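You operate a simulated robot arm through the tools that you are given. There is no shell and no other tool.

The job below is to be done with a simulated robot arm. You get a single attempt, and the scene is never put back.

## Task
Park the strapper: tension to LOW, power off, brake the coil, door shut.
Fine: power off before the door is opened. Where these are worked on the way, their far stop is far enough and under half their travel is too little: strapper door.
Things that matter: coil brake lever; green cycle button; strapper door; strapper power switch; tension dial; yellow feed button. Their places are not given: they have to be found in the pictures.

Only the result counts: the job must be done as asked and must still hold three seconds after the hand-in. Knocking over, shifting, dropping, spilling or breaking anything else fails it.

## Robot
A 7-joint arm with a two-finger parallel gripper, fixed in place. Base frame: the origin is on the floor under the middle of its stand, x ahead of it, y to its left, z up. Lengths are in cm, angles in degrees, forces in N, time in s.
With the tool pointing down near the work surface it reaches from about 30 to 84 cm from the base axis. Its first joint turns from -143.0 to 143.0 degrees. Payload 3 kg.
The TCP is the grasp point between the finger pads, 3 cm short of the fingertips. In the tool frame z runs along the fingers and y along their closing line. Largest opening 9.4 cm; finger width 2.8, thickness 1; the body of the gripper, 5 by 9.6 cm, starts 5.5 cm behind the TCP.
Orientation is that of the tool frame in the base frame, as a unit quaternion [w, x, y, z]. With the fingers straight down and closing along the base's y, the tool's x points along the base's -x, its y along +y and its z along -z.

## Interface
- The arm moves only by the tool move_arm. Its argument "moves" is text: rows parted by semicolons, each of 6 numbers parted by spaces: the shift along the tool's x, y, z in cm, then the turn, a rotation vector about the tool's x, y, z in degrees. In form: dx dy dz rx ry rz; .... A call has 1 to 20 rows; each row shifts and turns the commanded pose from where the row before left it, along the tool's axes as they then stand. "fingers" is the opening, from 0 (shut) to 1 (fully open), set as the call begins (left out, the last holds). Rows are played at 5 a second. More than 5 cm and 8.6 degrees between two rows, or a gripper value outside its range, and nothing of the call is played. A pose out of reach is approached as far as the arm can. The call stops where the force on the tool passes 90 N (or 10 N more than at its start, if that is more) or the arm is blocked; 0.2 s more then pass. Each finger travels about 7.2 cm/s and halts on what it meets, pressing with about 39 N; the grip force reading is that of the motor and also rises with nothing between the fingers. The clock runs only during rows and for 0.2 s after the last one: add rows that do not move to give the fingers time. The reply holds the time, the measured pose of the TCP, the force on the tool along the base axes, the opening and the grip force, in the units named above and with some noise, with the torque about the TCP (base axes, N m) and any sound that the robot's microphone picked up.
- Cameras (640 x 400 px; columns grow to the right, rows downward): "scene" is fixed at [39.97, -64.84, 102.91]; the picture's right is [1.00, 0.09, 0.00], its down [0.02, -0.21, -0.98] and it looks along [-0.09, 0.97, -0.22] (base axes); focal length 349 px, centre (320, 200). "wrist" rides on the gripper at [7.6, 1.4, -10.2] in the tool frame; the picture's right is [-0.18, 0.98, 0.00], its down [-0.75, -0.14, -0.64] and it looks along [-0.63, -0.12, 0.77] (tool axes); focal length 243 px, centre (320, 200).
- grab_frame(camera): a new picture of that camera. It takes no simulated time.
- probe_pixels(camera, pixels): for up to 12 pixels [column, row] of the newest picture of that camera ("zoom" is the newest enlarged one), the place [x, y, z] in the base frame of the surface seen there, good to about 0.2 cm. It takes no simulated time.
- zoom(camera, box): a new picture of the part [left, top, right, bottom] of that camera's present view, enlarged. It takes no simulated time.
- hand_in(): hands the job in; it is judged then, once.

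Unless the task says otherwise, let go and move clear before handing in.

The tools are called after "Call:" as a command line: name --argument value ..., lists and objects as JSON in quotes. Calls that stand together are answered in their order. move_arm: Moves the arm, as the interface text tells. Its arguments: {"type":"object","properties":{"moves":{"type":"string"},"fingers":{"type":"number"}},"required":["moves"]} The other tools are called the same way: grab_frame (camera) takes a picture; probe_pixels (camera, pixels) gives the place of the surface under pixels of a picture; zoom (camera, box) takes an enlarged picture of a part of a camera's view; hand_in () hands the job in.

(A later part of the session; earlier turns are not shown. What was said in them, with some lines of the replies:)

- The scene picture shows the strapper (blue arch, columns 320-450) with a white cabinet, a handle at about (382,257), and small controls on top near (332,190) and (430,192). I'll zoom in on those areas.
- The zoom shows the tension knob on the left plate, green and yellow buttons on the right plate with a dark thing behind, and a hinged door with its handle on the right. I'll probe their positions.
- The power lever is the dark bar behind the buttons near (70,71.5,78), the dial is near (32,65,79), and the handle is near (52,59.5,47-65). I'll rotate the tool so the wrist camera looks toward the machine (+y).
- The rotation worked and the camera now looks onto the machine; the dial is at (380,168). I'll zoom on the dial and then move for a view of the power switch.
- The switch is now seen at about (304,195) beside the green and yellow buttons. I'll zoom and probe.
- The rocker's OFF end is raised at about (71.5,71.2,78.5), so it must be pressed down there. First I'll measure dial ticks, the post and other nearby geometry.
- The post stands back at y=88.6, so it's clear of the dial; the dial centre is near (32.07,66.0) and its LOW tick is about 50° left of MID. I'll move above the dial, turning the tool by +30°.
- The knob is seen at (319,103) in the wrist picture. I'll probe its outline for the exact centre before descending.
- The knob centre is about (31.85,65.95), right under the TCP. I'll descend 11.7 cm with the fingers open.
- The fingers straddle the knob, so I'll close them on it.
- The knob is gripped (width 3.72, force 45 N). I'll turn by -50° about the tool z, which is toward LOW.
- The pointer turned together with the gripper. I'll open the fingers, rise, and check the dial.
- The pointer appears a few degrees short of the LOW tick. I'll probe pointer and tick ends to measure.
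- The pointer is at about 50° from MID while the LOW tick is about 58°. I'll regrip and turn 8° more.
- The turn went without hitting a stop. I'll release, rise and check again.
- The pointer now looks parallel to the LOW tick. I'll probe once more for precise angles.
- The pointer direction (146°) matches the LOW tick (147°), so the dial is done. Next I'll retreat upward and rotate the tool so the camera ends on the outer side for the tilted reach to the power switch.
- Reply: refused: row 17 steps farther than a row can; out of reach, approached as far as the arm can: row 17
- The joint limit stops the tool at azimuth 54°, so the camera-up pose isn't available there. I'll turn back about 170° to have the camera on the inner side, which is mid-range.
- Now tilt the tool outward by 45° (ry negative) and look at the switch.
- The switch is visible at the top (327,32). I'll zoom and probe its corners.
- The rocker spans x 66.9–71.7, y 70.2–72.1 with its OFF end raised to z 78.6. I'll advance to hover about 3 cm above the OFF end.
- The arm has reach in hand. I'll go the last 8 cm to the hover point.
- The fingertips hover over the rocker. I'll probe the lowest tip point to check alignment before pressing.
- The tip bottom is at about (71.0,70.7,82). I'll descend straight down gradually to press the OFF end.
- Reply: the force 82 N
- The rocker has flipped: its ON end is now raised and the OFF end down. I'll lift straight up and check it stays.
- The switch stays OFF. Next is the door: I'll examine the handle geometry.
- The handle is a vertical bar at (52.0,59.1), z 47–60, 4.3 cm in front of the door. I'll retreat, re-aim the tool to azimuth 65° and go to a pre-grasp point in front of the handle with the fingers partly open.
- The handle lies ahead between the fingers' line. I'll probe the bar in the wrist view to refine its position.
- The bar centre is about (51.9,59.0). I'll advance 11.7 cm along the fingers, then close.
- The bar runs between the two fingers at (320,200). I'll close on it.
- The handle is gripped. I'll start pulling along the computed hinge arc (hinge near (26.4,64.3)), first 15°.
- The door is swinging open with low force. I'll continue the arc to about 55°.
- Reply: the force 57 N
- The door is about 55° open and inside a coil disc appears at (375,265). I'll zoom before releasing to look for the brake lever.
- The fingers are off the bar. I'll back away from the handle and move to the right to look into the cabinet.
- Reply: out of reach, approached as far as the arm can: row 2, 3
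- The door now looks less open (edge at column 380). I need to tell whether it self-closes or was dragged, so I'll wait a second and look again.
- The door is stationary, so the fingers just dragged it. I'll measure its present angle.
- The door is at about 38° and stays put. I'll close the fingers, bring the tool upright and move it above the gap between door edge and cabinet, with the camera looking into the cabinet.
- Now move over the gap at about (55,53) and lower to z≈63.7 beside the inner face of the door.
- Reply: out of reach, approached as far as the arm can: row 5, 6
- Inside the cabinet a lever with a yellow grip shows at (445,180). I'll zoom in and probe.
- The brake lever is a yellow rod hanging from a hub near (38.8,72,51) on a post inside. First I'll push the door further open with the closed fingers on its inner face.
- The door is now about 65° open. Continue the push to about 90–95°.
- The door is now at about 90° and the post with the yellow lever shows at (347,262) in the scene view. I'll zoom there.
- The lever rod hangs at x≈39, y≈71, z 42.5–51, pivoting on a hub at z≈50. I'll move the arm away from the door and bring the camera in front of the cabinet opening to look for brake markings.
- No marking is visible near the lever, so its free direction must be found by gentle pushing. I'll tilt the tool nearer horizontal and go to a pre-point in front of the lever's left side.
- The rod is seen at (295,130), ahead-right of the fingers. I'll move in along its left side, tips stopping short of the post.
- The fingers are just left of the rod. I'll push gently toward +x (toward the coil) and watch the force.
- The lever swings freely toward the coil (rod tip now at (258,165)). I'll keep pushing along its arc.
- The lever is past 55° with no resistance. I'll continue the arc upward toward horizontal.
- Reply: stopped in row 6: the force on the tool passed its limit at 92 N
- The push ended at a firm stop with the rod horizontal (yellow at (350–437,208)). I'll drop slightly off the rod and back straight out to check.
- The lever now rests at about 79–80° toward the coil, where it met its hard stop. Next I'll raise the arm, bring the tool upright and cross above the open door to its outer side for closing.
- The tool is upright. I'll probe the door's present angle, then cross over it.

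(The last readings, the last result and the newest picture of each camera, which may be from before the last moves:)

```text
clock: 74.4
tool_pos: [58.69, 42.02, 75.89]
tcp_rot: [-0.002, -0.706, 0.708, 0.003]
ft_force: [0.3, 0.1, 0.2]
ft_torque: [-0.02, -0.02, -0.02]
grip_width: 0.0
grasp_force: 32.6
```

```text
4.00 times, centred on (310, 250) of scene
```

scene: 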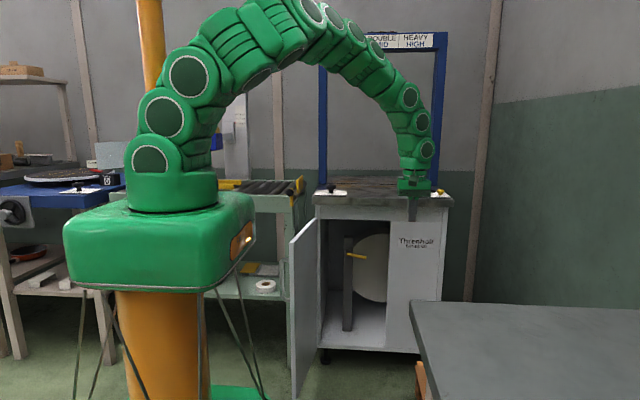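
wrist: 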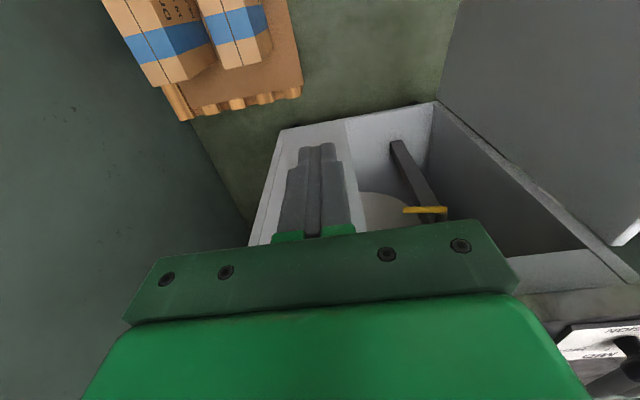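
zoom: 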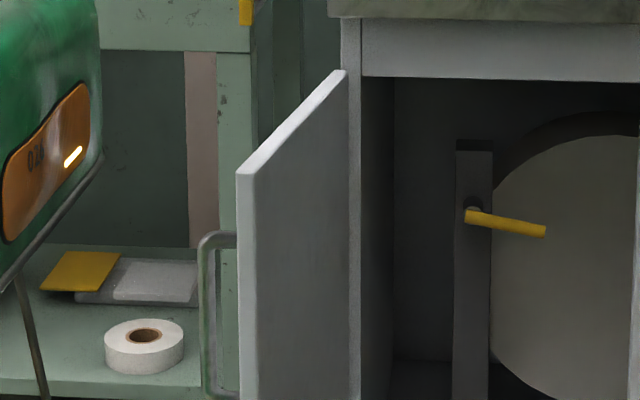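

Call:
probe_pixels --camera "scene" --pixels '[[240, 240], [250, 215], [225, 198], [215, 270], [252, 250], [205, 150], [100, 240], [150, 20], [240, 265]]'

```text
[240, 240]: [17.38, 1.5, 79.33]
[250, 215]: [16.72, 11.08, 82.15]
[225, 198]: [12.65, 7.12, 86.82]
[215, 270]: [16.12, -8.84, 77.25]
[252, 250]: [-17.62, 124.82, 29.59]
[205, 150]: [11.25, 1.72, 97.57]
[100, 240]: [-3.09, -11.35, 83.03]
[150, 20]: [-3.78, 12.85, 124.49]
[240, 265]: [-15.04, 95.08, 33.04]
```

The door is at about 98°, with its outer face near x≈22 at y=46. I'll cross above it (tips at z≈73, door top 67.4) to (18,46).

Call:
move_arm --moves "-0.45 4.52 0 0 0 0; -0.45 4.52 0 0 0 0; -0.45 4.52 0 0 0 0; -0.45 4.52 0 0 0 0; -0.45 4.52 0 0 0 0; -0.45 4.52 0 0 0 0; -0.45 4.52 0 0 0 0; -0.45 4.52 0 0 0 0; -0.45 4.52 0 0 0 0; 0 0 0 0 0 0"

Call:
grab_frame --camera "wrist"

Call:
grab_frame --camera "scene"

```text
clock: 76.6
tool_pos: [24.03, 43.34, 75.04]
tcp_rot: [-0.017, -0.647, 0.762, 0.006]
ft_force: [-0.9, -0.5, -0.4]
ft_torque: [0.02, 0.0, -0.02]
grip_width: 0.03
grasp_force: 32.7
stopped in row 10: the arm was blocked; the commanded pose is now the measured one
```

```text
taken
```

wrist: 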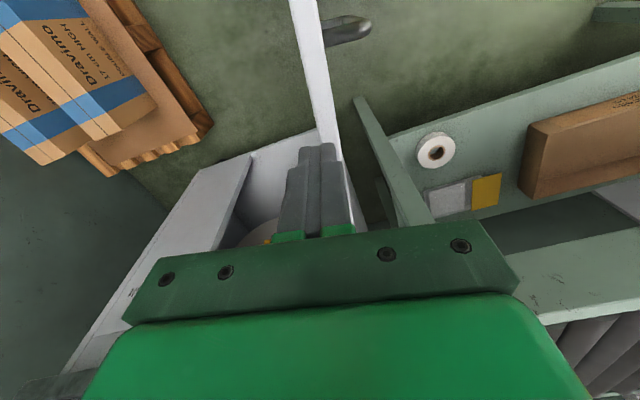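

```text
taken
```

scene: 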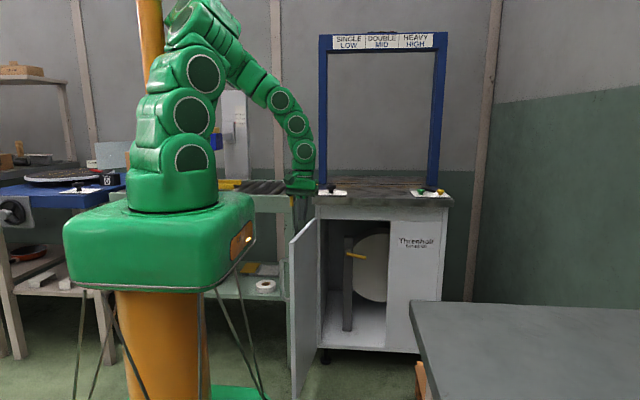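

The arm reports it was blocked at (24,43.3,75). I'll zoom on the arm's upper part to see what it meets.

Call:
zoom --camera "scene" --box '[100, 0, 340, 200]'

Call:
probe_pixels --camera "scene" --pixels '[[152, 40], [140, 60], [163, 20], [180, 10], [210, 30], [170, 60], [200, 8], [300, 180], [290, 190]]'

```text
2.00 times, centred on (220, 100) of scene
```

zoom: 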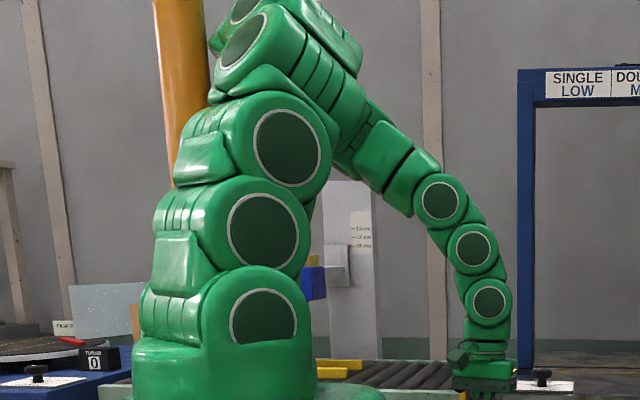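

```text
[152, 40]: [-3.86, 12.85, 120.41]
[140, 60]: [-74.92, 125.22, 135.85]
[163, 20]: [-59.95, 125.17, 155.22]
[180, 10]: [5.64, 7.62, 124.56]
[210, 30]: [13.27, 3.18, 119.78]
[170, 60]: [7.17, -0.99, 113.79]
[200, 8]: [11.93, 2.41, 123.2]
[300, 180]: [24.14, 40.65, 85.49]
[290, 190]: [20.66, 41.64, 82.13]
```

The elbow likely met the orange pole behind the arm, so going to the outer side isn't a good idea. The tool is right above the door's top edge, so I'll open the fingers, straighten the tool, and lower them astride the door to move it by its edge.

Call:
move_arm --moves "0 0 0 1.8 -1.05 -1.4; 0 0 0 0 0 0; 0 0 0 0 0 0; 0 0 0 0 0 0; 0 0 0 0 0 0" --fingers 1

Call:
grab_frame --camera "wrist"

```text
clock: 77.8
tool_pos: [24.8, 42.77, 74.81]
tcp_rot: [-0.004, -0.647, 0.762, 0.002]
ft_force: [0.2, 0.5, -0.8]
ft_torque: [0.01, 0.0, -0.01]
grip_width: 9.4
grasp_force: 0.2
```

```text
taken
```

wrist: 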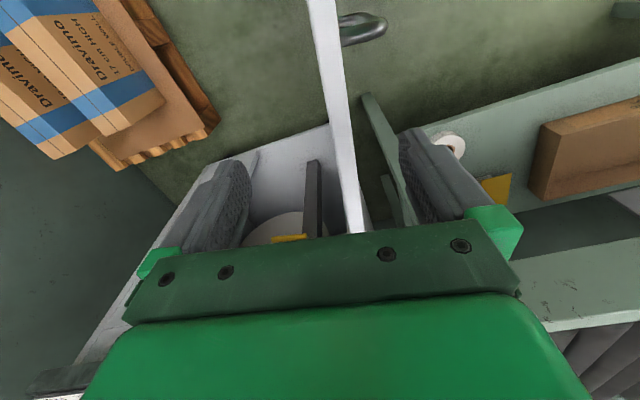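

The door edge runs between the open fingers (column ~345). I'll lower 9.3 cm astride it.

Call:
move_arm --moves "0 0.3 2.3 0 0 0; 0 0.3 2.3 0 0 0; 0 0 2.3 0 0 0; 0 0 2.3 0 0 0; 0 0 0 0 0 0"

Call:
grab_frame --camera "wrist"

Call:
grab_frame --camera "scene"

```text
clock: 79.0
tool_pos: [23.52, 43.43, 66.01]
tcp_rot: [0.003, -0.658, 0.753, -0.001]
ft_force: [0.7, 0.2, -0.2]
ft_torque: [0.01, -0.01, -0.01]
grip_width: 9.42
grasp_force: 0.1
```

```text
taken
```

wrist: 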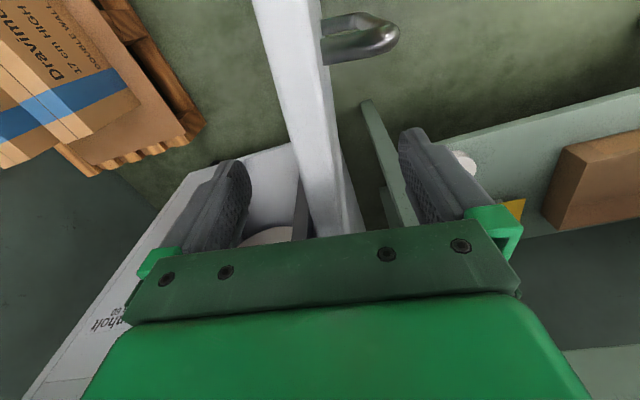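

```text
taken
```

scene: 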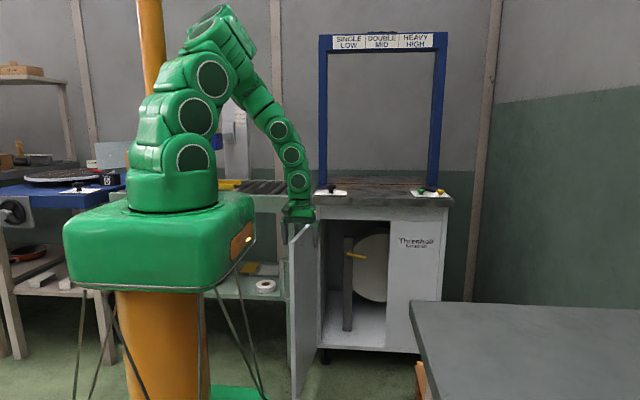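

The fingers straddle the door at TCP (23.5,43.4,66). I'll narrow them around it and swing along the hinge arc, turning with the door, by 50°.

Call:
move_arm --moves "0 0 0 0 0 0; 0 0 0 0 0 0; 0 0 0 0 0 0; 0 0 0 0 0 0; 0 -0.5 0 0 0 0; -0.09 -1.83 0 0 0 -5; -0.09 -1.83 0 0 0 -5; -0.09 -1.83 0 0 0 -5; -0.09 -1.83 0 0 0 -5; 0 0 0 0 0 0" --fingers 0.36

Call:
grab_frame --camera "wrist"

Call:
grab_frame --camera "scene"

```text
clock: 81.2
tool_pos: [31.3, 43.79, 66.21]
tcp_rot: [-0.002, 0.78, -0.626, 0.001]
ft_force: [-0.4, 0.2, -0.2]
ft_torque: [0.0, -0.03, 0.02]
grip_width: 3.36
grasp_force: 0.1
```

```text
taken
```

wrist: 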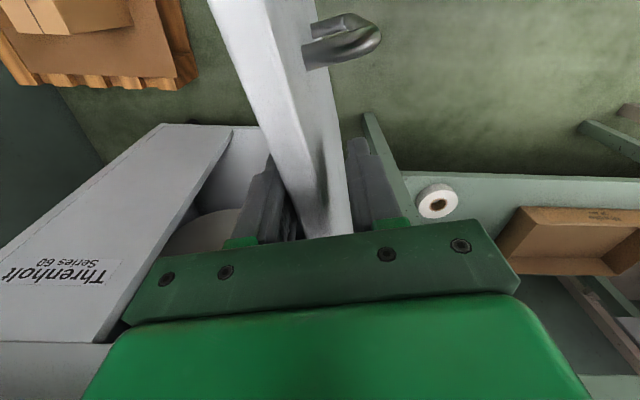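

```text
taken
```

scene: 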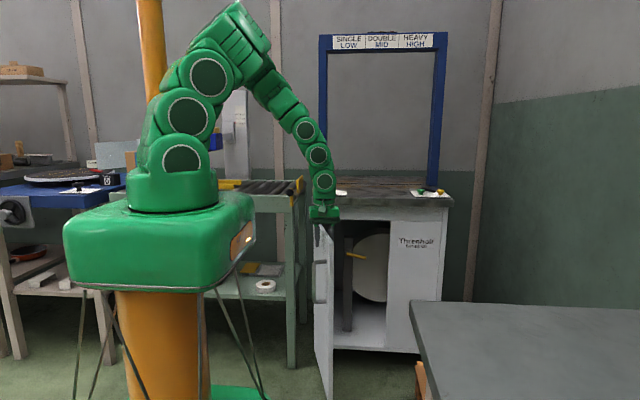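

The swing works; the door is now near 78°. I'll continue 40° more.

Call:
move_arm --moves "-0.09 -1.83 0 0 0 -5; -0.09 -1.83 0 0 0 -5; -0.09 -1.83 0 0 0 -5; -0.09 -1.83 0 0 0 -5; -0.09 -1.83 0 0 0 -5; -0.09 -1.83 0 0 0 -5; -0.09 -1.83 0 0 0 -5; -0.09 -1.83 0 0 0 -5; 0 0 0 0 0 0"

Call:
grab_frame --camera "wrist"

Call:
grab_frame --camera "scene"

```text
clock: 83.2
tool_pos: [43.29, 51.5, 66.32]
tcp_rot: [-0.002, 0.947, -0.321, 0.001]
ft_force: [0.0, -0.7, -0.3]
ft_torque: [0.02, 0.02, 0.01]
grip_width: 3.38
grasp_force: 0.0
```

```text
taken
```

wrist: 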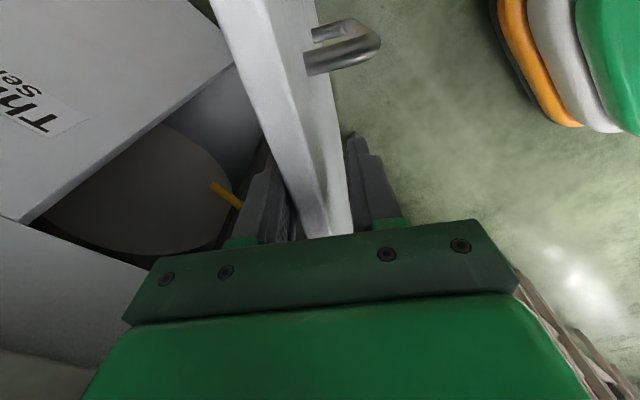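

```text
taken
```

scene: 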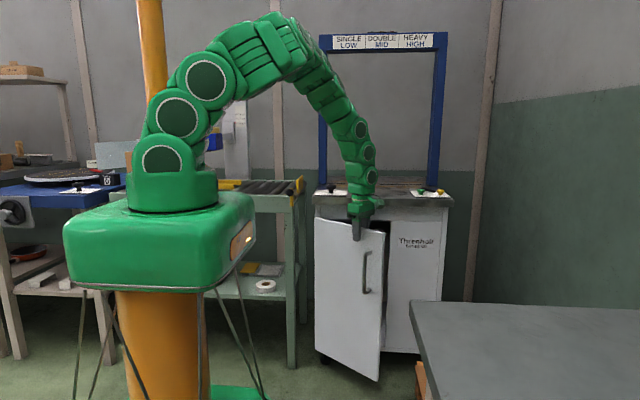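

The door is near 38°. I'll lift the fingers off the door top, move back, close the fingers and tilt the tool for pushing the front face.

Call:
move_arm --moves "0 0 -4 0 0 0; 0 0 -4 0 0 0; 3.09 2.52 0 0 0 0; 3.09 2.52 0 0 0 0; 3.09 2.52 0 0 0 0; 3.09 2.52 0 0 0 0; 0 0 0 0 0 7.5; 0 0 0 0 0 7.5; 0 0 0 0 0 7.5; 0 0 0 0 0 7.5; 0 0 0 0 0 7.5; 0 0 0 0 0 7.5; 0 0 0 0 0 7.6; 0 0 0 0 0 0"

Call:
move_arm --moves "0 0 0 0 -7.5 0; 0 0 0 0 -7.5 0; 0 0 0 0 -7.5 0; 0 0 0 0 -7.5 0; 0 0 0 0 -7.5 0; 0 0 0 0 -7.5 0; 0 0 0 0 -7.5 0; 0 0 0 0 -7.5 0; 0 0 0 0 0 0" --fingers 0

Call:
grab_frame --camera "wrist"

Call:
grab_frame --camera "scene"

```text
clock: 86.2
tool_pos: [46.86, 36.0, 74.29]
tcp_rot: [0.003, -0.706, 0.709, 0.0]
ft_force: [-0.1, -0.1, 0.9]
ft_torque: [-0.02, -0.01, 0.0]
grip_width: 3.39
grasp_force: 0.1
```

```text
clock: 88.2
tool_pos: [47.05, 36.08, 74.19]
tcp_rot: [-0.356, 0.612, -0.61, -0.354]
ft_force: [0.2, -0.3, 0.2]
ft_torque: [0.02, 0.02, -0.01]
grip_width: 0.03
grasp_force: 33.3
```

```text
taken
```

wrist: 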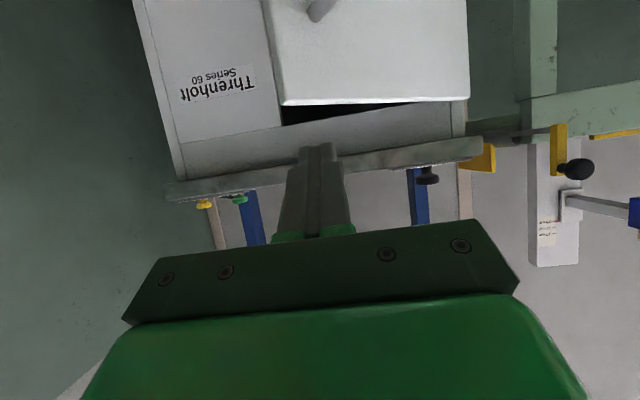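

```text
taken
```

scene: 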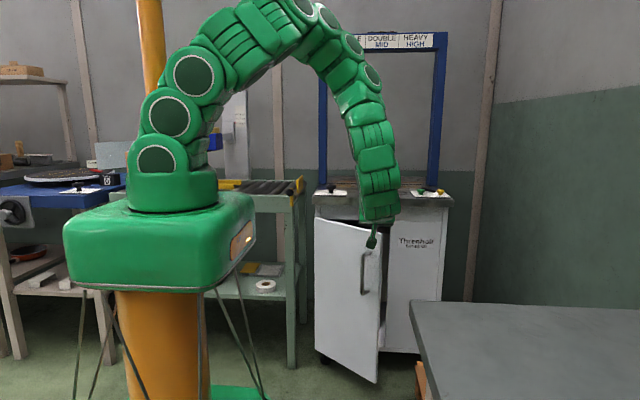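

The door still stands near 38°. I'll lower to z≈65.5 and push the front face in +y.

Call:
move_arm --moves "3.77 0 2.18 0 0 0; 3.77 0 2.18 0 0 0; -1 0 1.73 0 0 0; -1 0 1.73 0 0 0; -1 0 1.73 0 0 0; -1 0 1.73 0 0 0; -1 0 1.73 0 0 0; -1 0 1.73 0 0 0; -1 0 1.73 0 0 0; -1 0 1.73 0 0 0; 0 0 0 0 0 0"

Call:
grab_frame --camera "wrist"

Call:
grab_frame --camera "scene"

```text
clock: 90.6
tool_pos: [47.1, 52.06, 65.62]
tcp_rot: [0.357, -0.611, 0.612, 0.352]
ft_force: [0.0, 0.0, -0.3]
ft_torque: [0.01, 0.01, 0.04]
grip_width: 0.03
grasp_force: 33.4
```

```text
taken
```

wrist: 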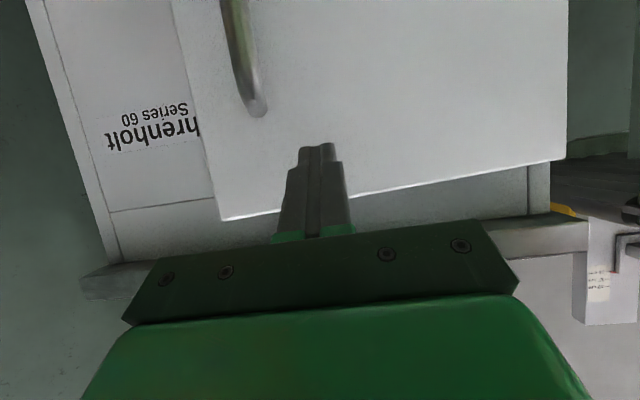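

```text
taken
```

scene: 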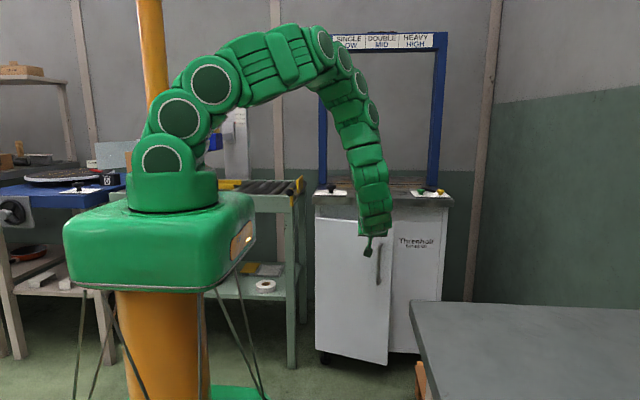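

The door is near 20°. I'll push on to closure, slower at the end.

Call:
move_arm --moves "-1 0 1.73 0 0 0; -1 0 1.73 0 0 0; -1 0 1.73 0 0 0; -0.5 0 0.87 0 0 0; -0.25 0 0.43 0 0 0; -0.2 0 0.35 0 0 0; -0.15 0 0.26 0 0 0; -0.15 0 0.26 0 0 0; -0.15 0 0.26 0 0 0; -0.15 0 0.26 0 0 0; -0.15 0 0.26 0 0 0; 0 0 0 0 0 0"

Call:
grab_frame --camera "wrist"

Call:
grab_frame --camera "scene"

```text
clock: 92.3
tool_pos: [47.24, 59.97, 65.4]
tcp_rot: [0.355, -0.611, 0.615, 0.35]
ft_force: [0.2, -16.6, 2.2]
ft_torque: [0.1, 0.16, 0.03]
grip_width: 0.0
grasp_force: 32.5
stopped in row 8: the force on the tool passed its limit at 101 N (the readings are from after the stop); the commanded pose is now the measured one
```

```text
taken
```

wrist: 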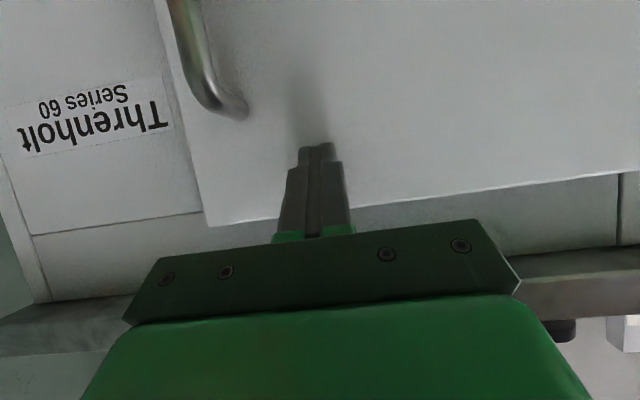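

```text
taken
```

scene: 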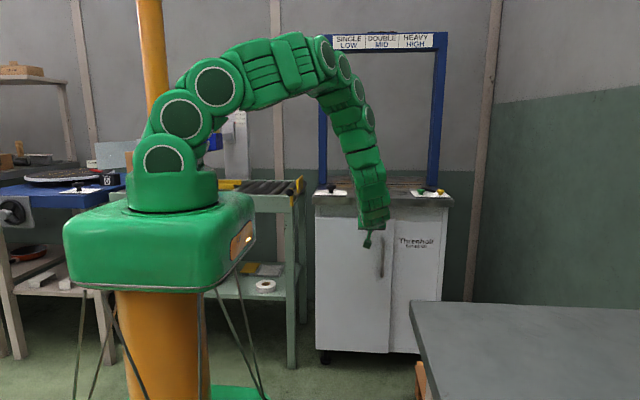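

The push ended at the closed stop. I'll back off gently and verify with probes that the door front is at y≈63.4 across its width.

Call:
move_arm --moves "0.5 0 -0.87 0 0 0; 1 0 -1.73 0 0 0; 2 0 -3.46 0 0 0; 2 0 -3.46 0 0 0; 2 0 -3.46 0 0 0; 2 0 -3.46 0 0 0; 0 0 0 0 0 0; 0 0 0 0 0 0; 0 0 0 0 0 0"

Call:
grab_frame --camera "scene"

Call:
probe_pixels --camera "scene" --pixels '[[318, 220], [318, 300], [388, 300], [387, 345], [385, 330], [389, 240], [345, 300], [381, 260], [381, 245]]'

Call:
zoom --camera "scene" --box '[300, 170, 460, 370]'

```text
clock: 94.3
tool_pos: [46.99, 41.01, 65.45]
tcp_rot: [0.355, -0.612, 0.614, 0.35]
ft_force: [0.0, 0.5, 0.8]
ft_torque: [0.0, 0.0, 0.01]
grip_width: 0.01
grasp_force: 32.8
```

```text
taken
```

scene: 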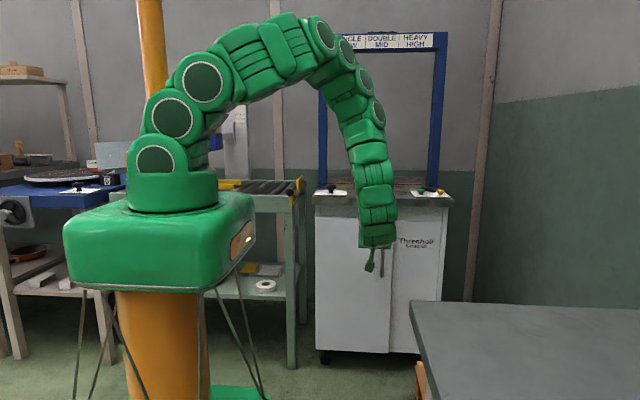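

```text
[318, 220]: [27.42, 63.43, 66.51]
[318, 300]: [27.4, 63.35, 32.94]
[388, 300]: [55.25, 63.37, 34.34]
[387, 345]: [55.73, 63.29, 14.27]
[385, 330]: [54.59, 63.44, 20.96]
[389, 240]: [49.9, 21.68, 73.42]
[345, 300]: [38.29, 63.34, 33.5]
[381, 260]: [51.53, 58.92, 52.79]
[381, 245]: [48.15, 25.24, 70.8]
```

```text
2.00 times, centred on (380, 270) of scene
```

zoom: 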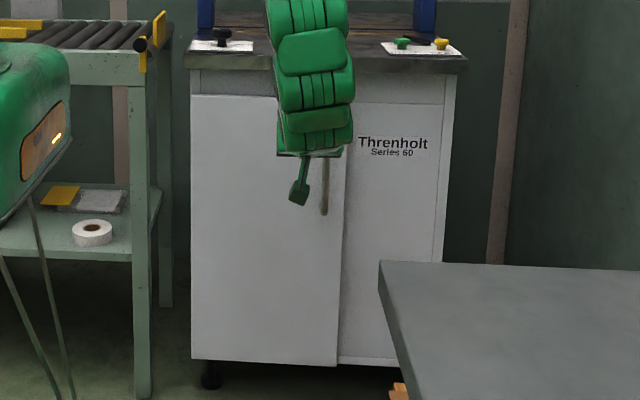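

The door front is flush (y≈63.4 everywhere), so it is shut. I'll raise the arm clear and recheck the dial and switch.

Call:
move_arm --moves "-3.9 0 -2.25 0 0 0; -3.9 0 -2.25 0 0 0; -3.9 0 -2.25 0 0 0; -3.9 0 -2.25 0 0 0; -3.9 0 -2.25 0 0 0; -3.9 0 -2.25 0 0 0; -3.9 0 -2.25 0 0 0; 0 0 0 0 7.5 0; 0 0 0 0 7.5 0; 0 0 0 0 7.5 0; 0 0 0 0 7.5 0; 0 0 0 0 7.5 0; 0 0 0 0 7.5 0; 0 0 0 0 0 0"

Call:
grab_frame --camera "wrist"

Call:
grab_frame --camera "scene"

Call:
zoom --camera "scene" --box '[404, 175, 460, 210]'

Call:
zoom --camera "scene" --box '[310, 175, 360, 206]'

```text
clock: 97.3
tool_pos: [46.87, 41.01, 97.15]
tcp_rot: [0.092, -0.699, 0.704, 0.089]
ft_force: [0.7, -0.5, -0.3]
ft_torque: [-0.01, -0.01, 0.03]
grip_width: 0.02
grasp_force: 32.8
```

```text
taken
```

wrist: 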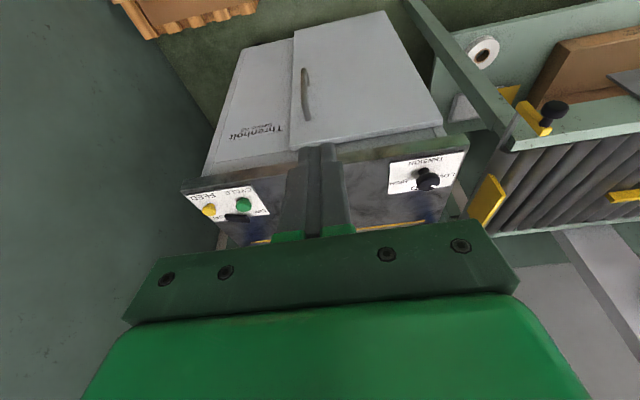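

```text
taken
```

scene: 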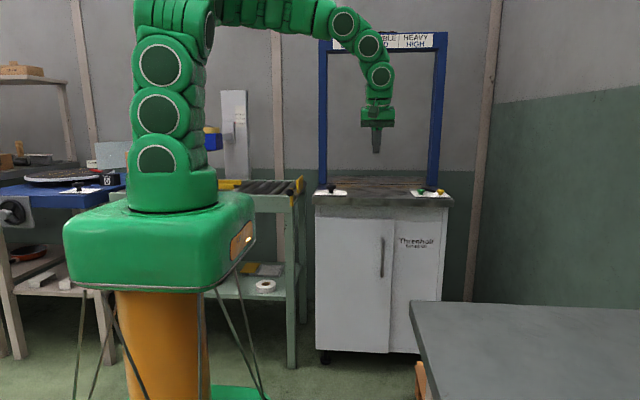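

```text
11.43 times, centred on (432, 192) of scene
```

zoom: 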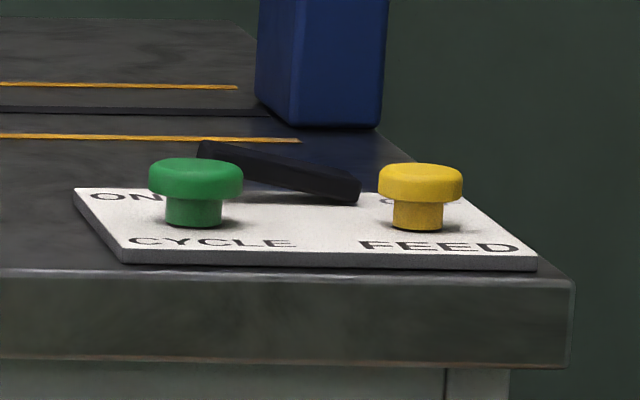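

```text
12.80 times, centred on (335, 190) of scene
```

zoom: 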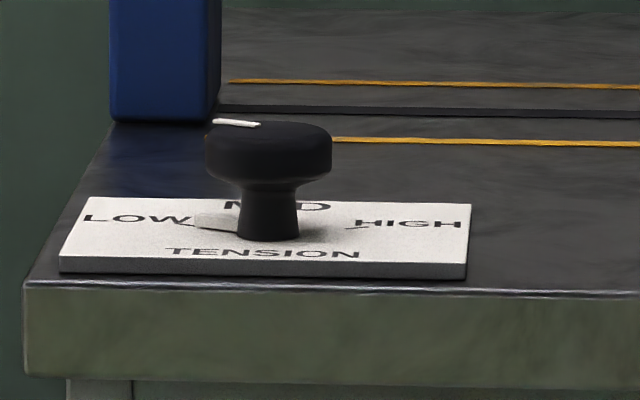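

The pictures show the dial pointer at LOW, the rocker down on OFF and the door flush. I left the brake lever hard against its stop toward the coil, though no marking showed which way engages it. Both buttons were left alone and the arm is clear, so I'll hand in.

Call:
hand_in

```text
The job is handed in.
```

I've handed the job in with the strapper parked. The one thing I couldn't confirm is which way the brake lever engages.

- **Tension:** the dial is on LOW. The pointer measured about 146° against the LOW tick at 147°.
- **Power:** the switch is OFF, and it was off before I opened the door.
- **Coil brake:** the lever is inside the cabinet and was hanging straight down. I pushed it toward the coil until it hit a hard stop at about 80°, and it stayed there. I saw no marking for the braked position, so I'm assuming that stop means braked.
- **Door:** it was opened to about 98° for the brake and is now shut. The front measured flush at y ≈ 63.4 across its width.

I didn't touch the green and yellow buttons. While I was moving to close the door, the arm was briefly blocked, probably by its elbow touching the orange pole behind the robot. I saw nothing moved or damaged in the pictures afterwards. The gripper is holding nothing, and the arm is raised clear of the machine.
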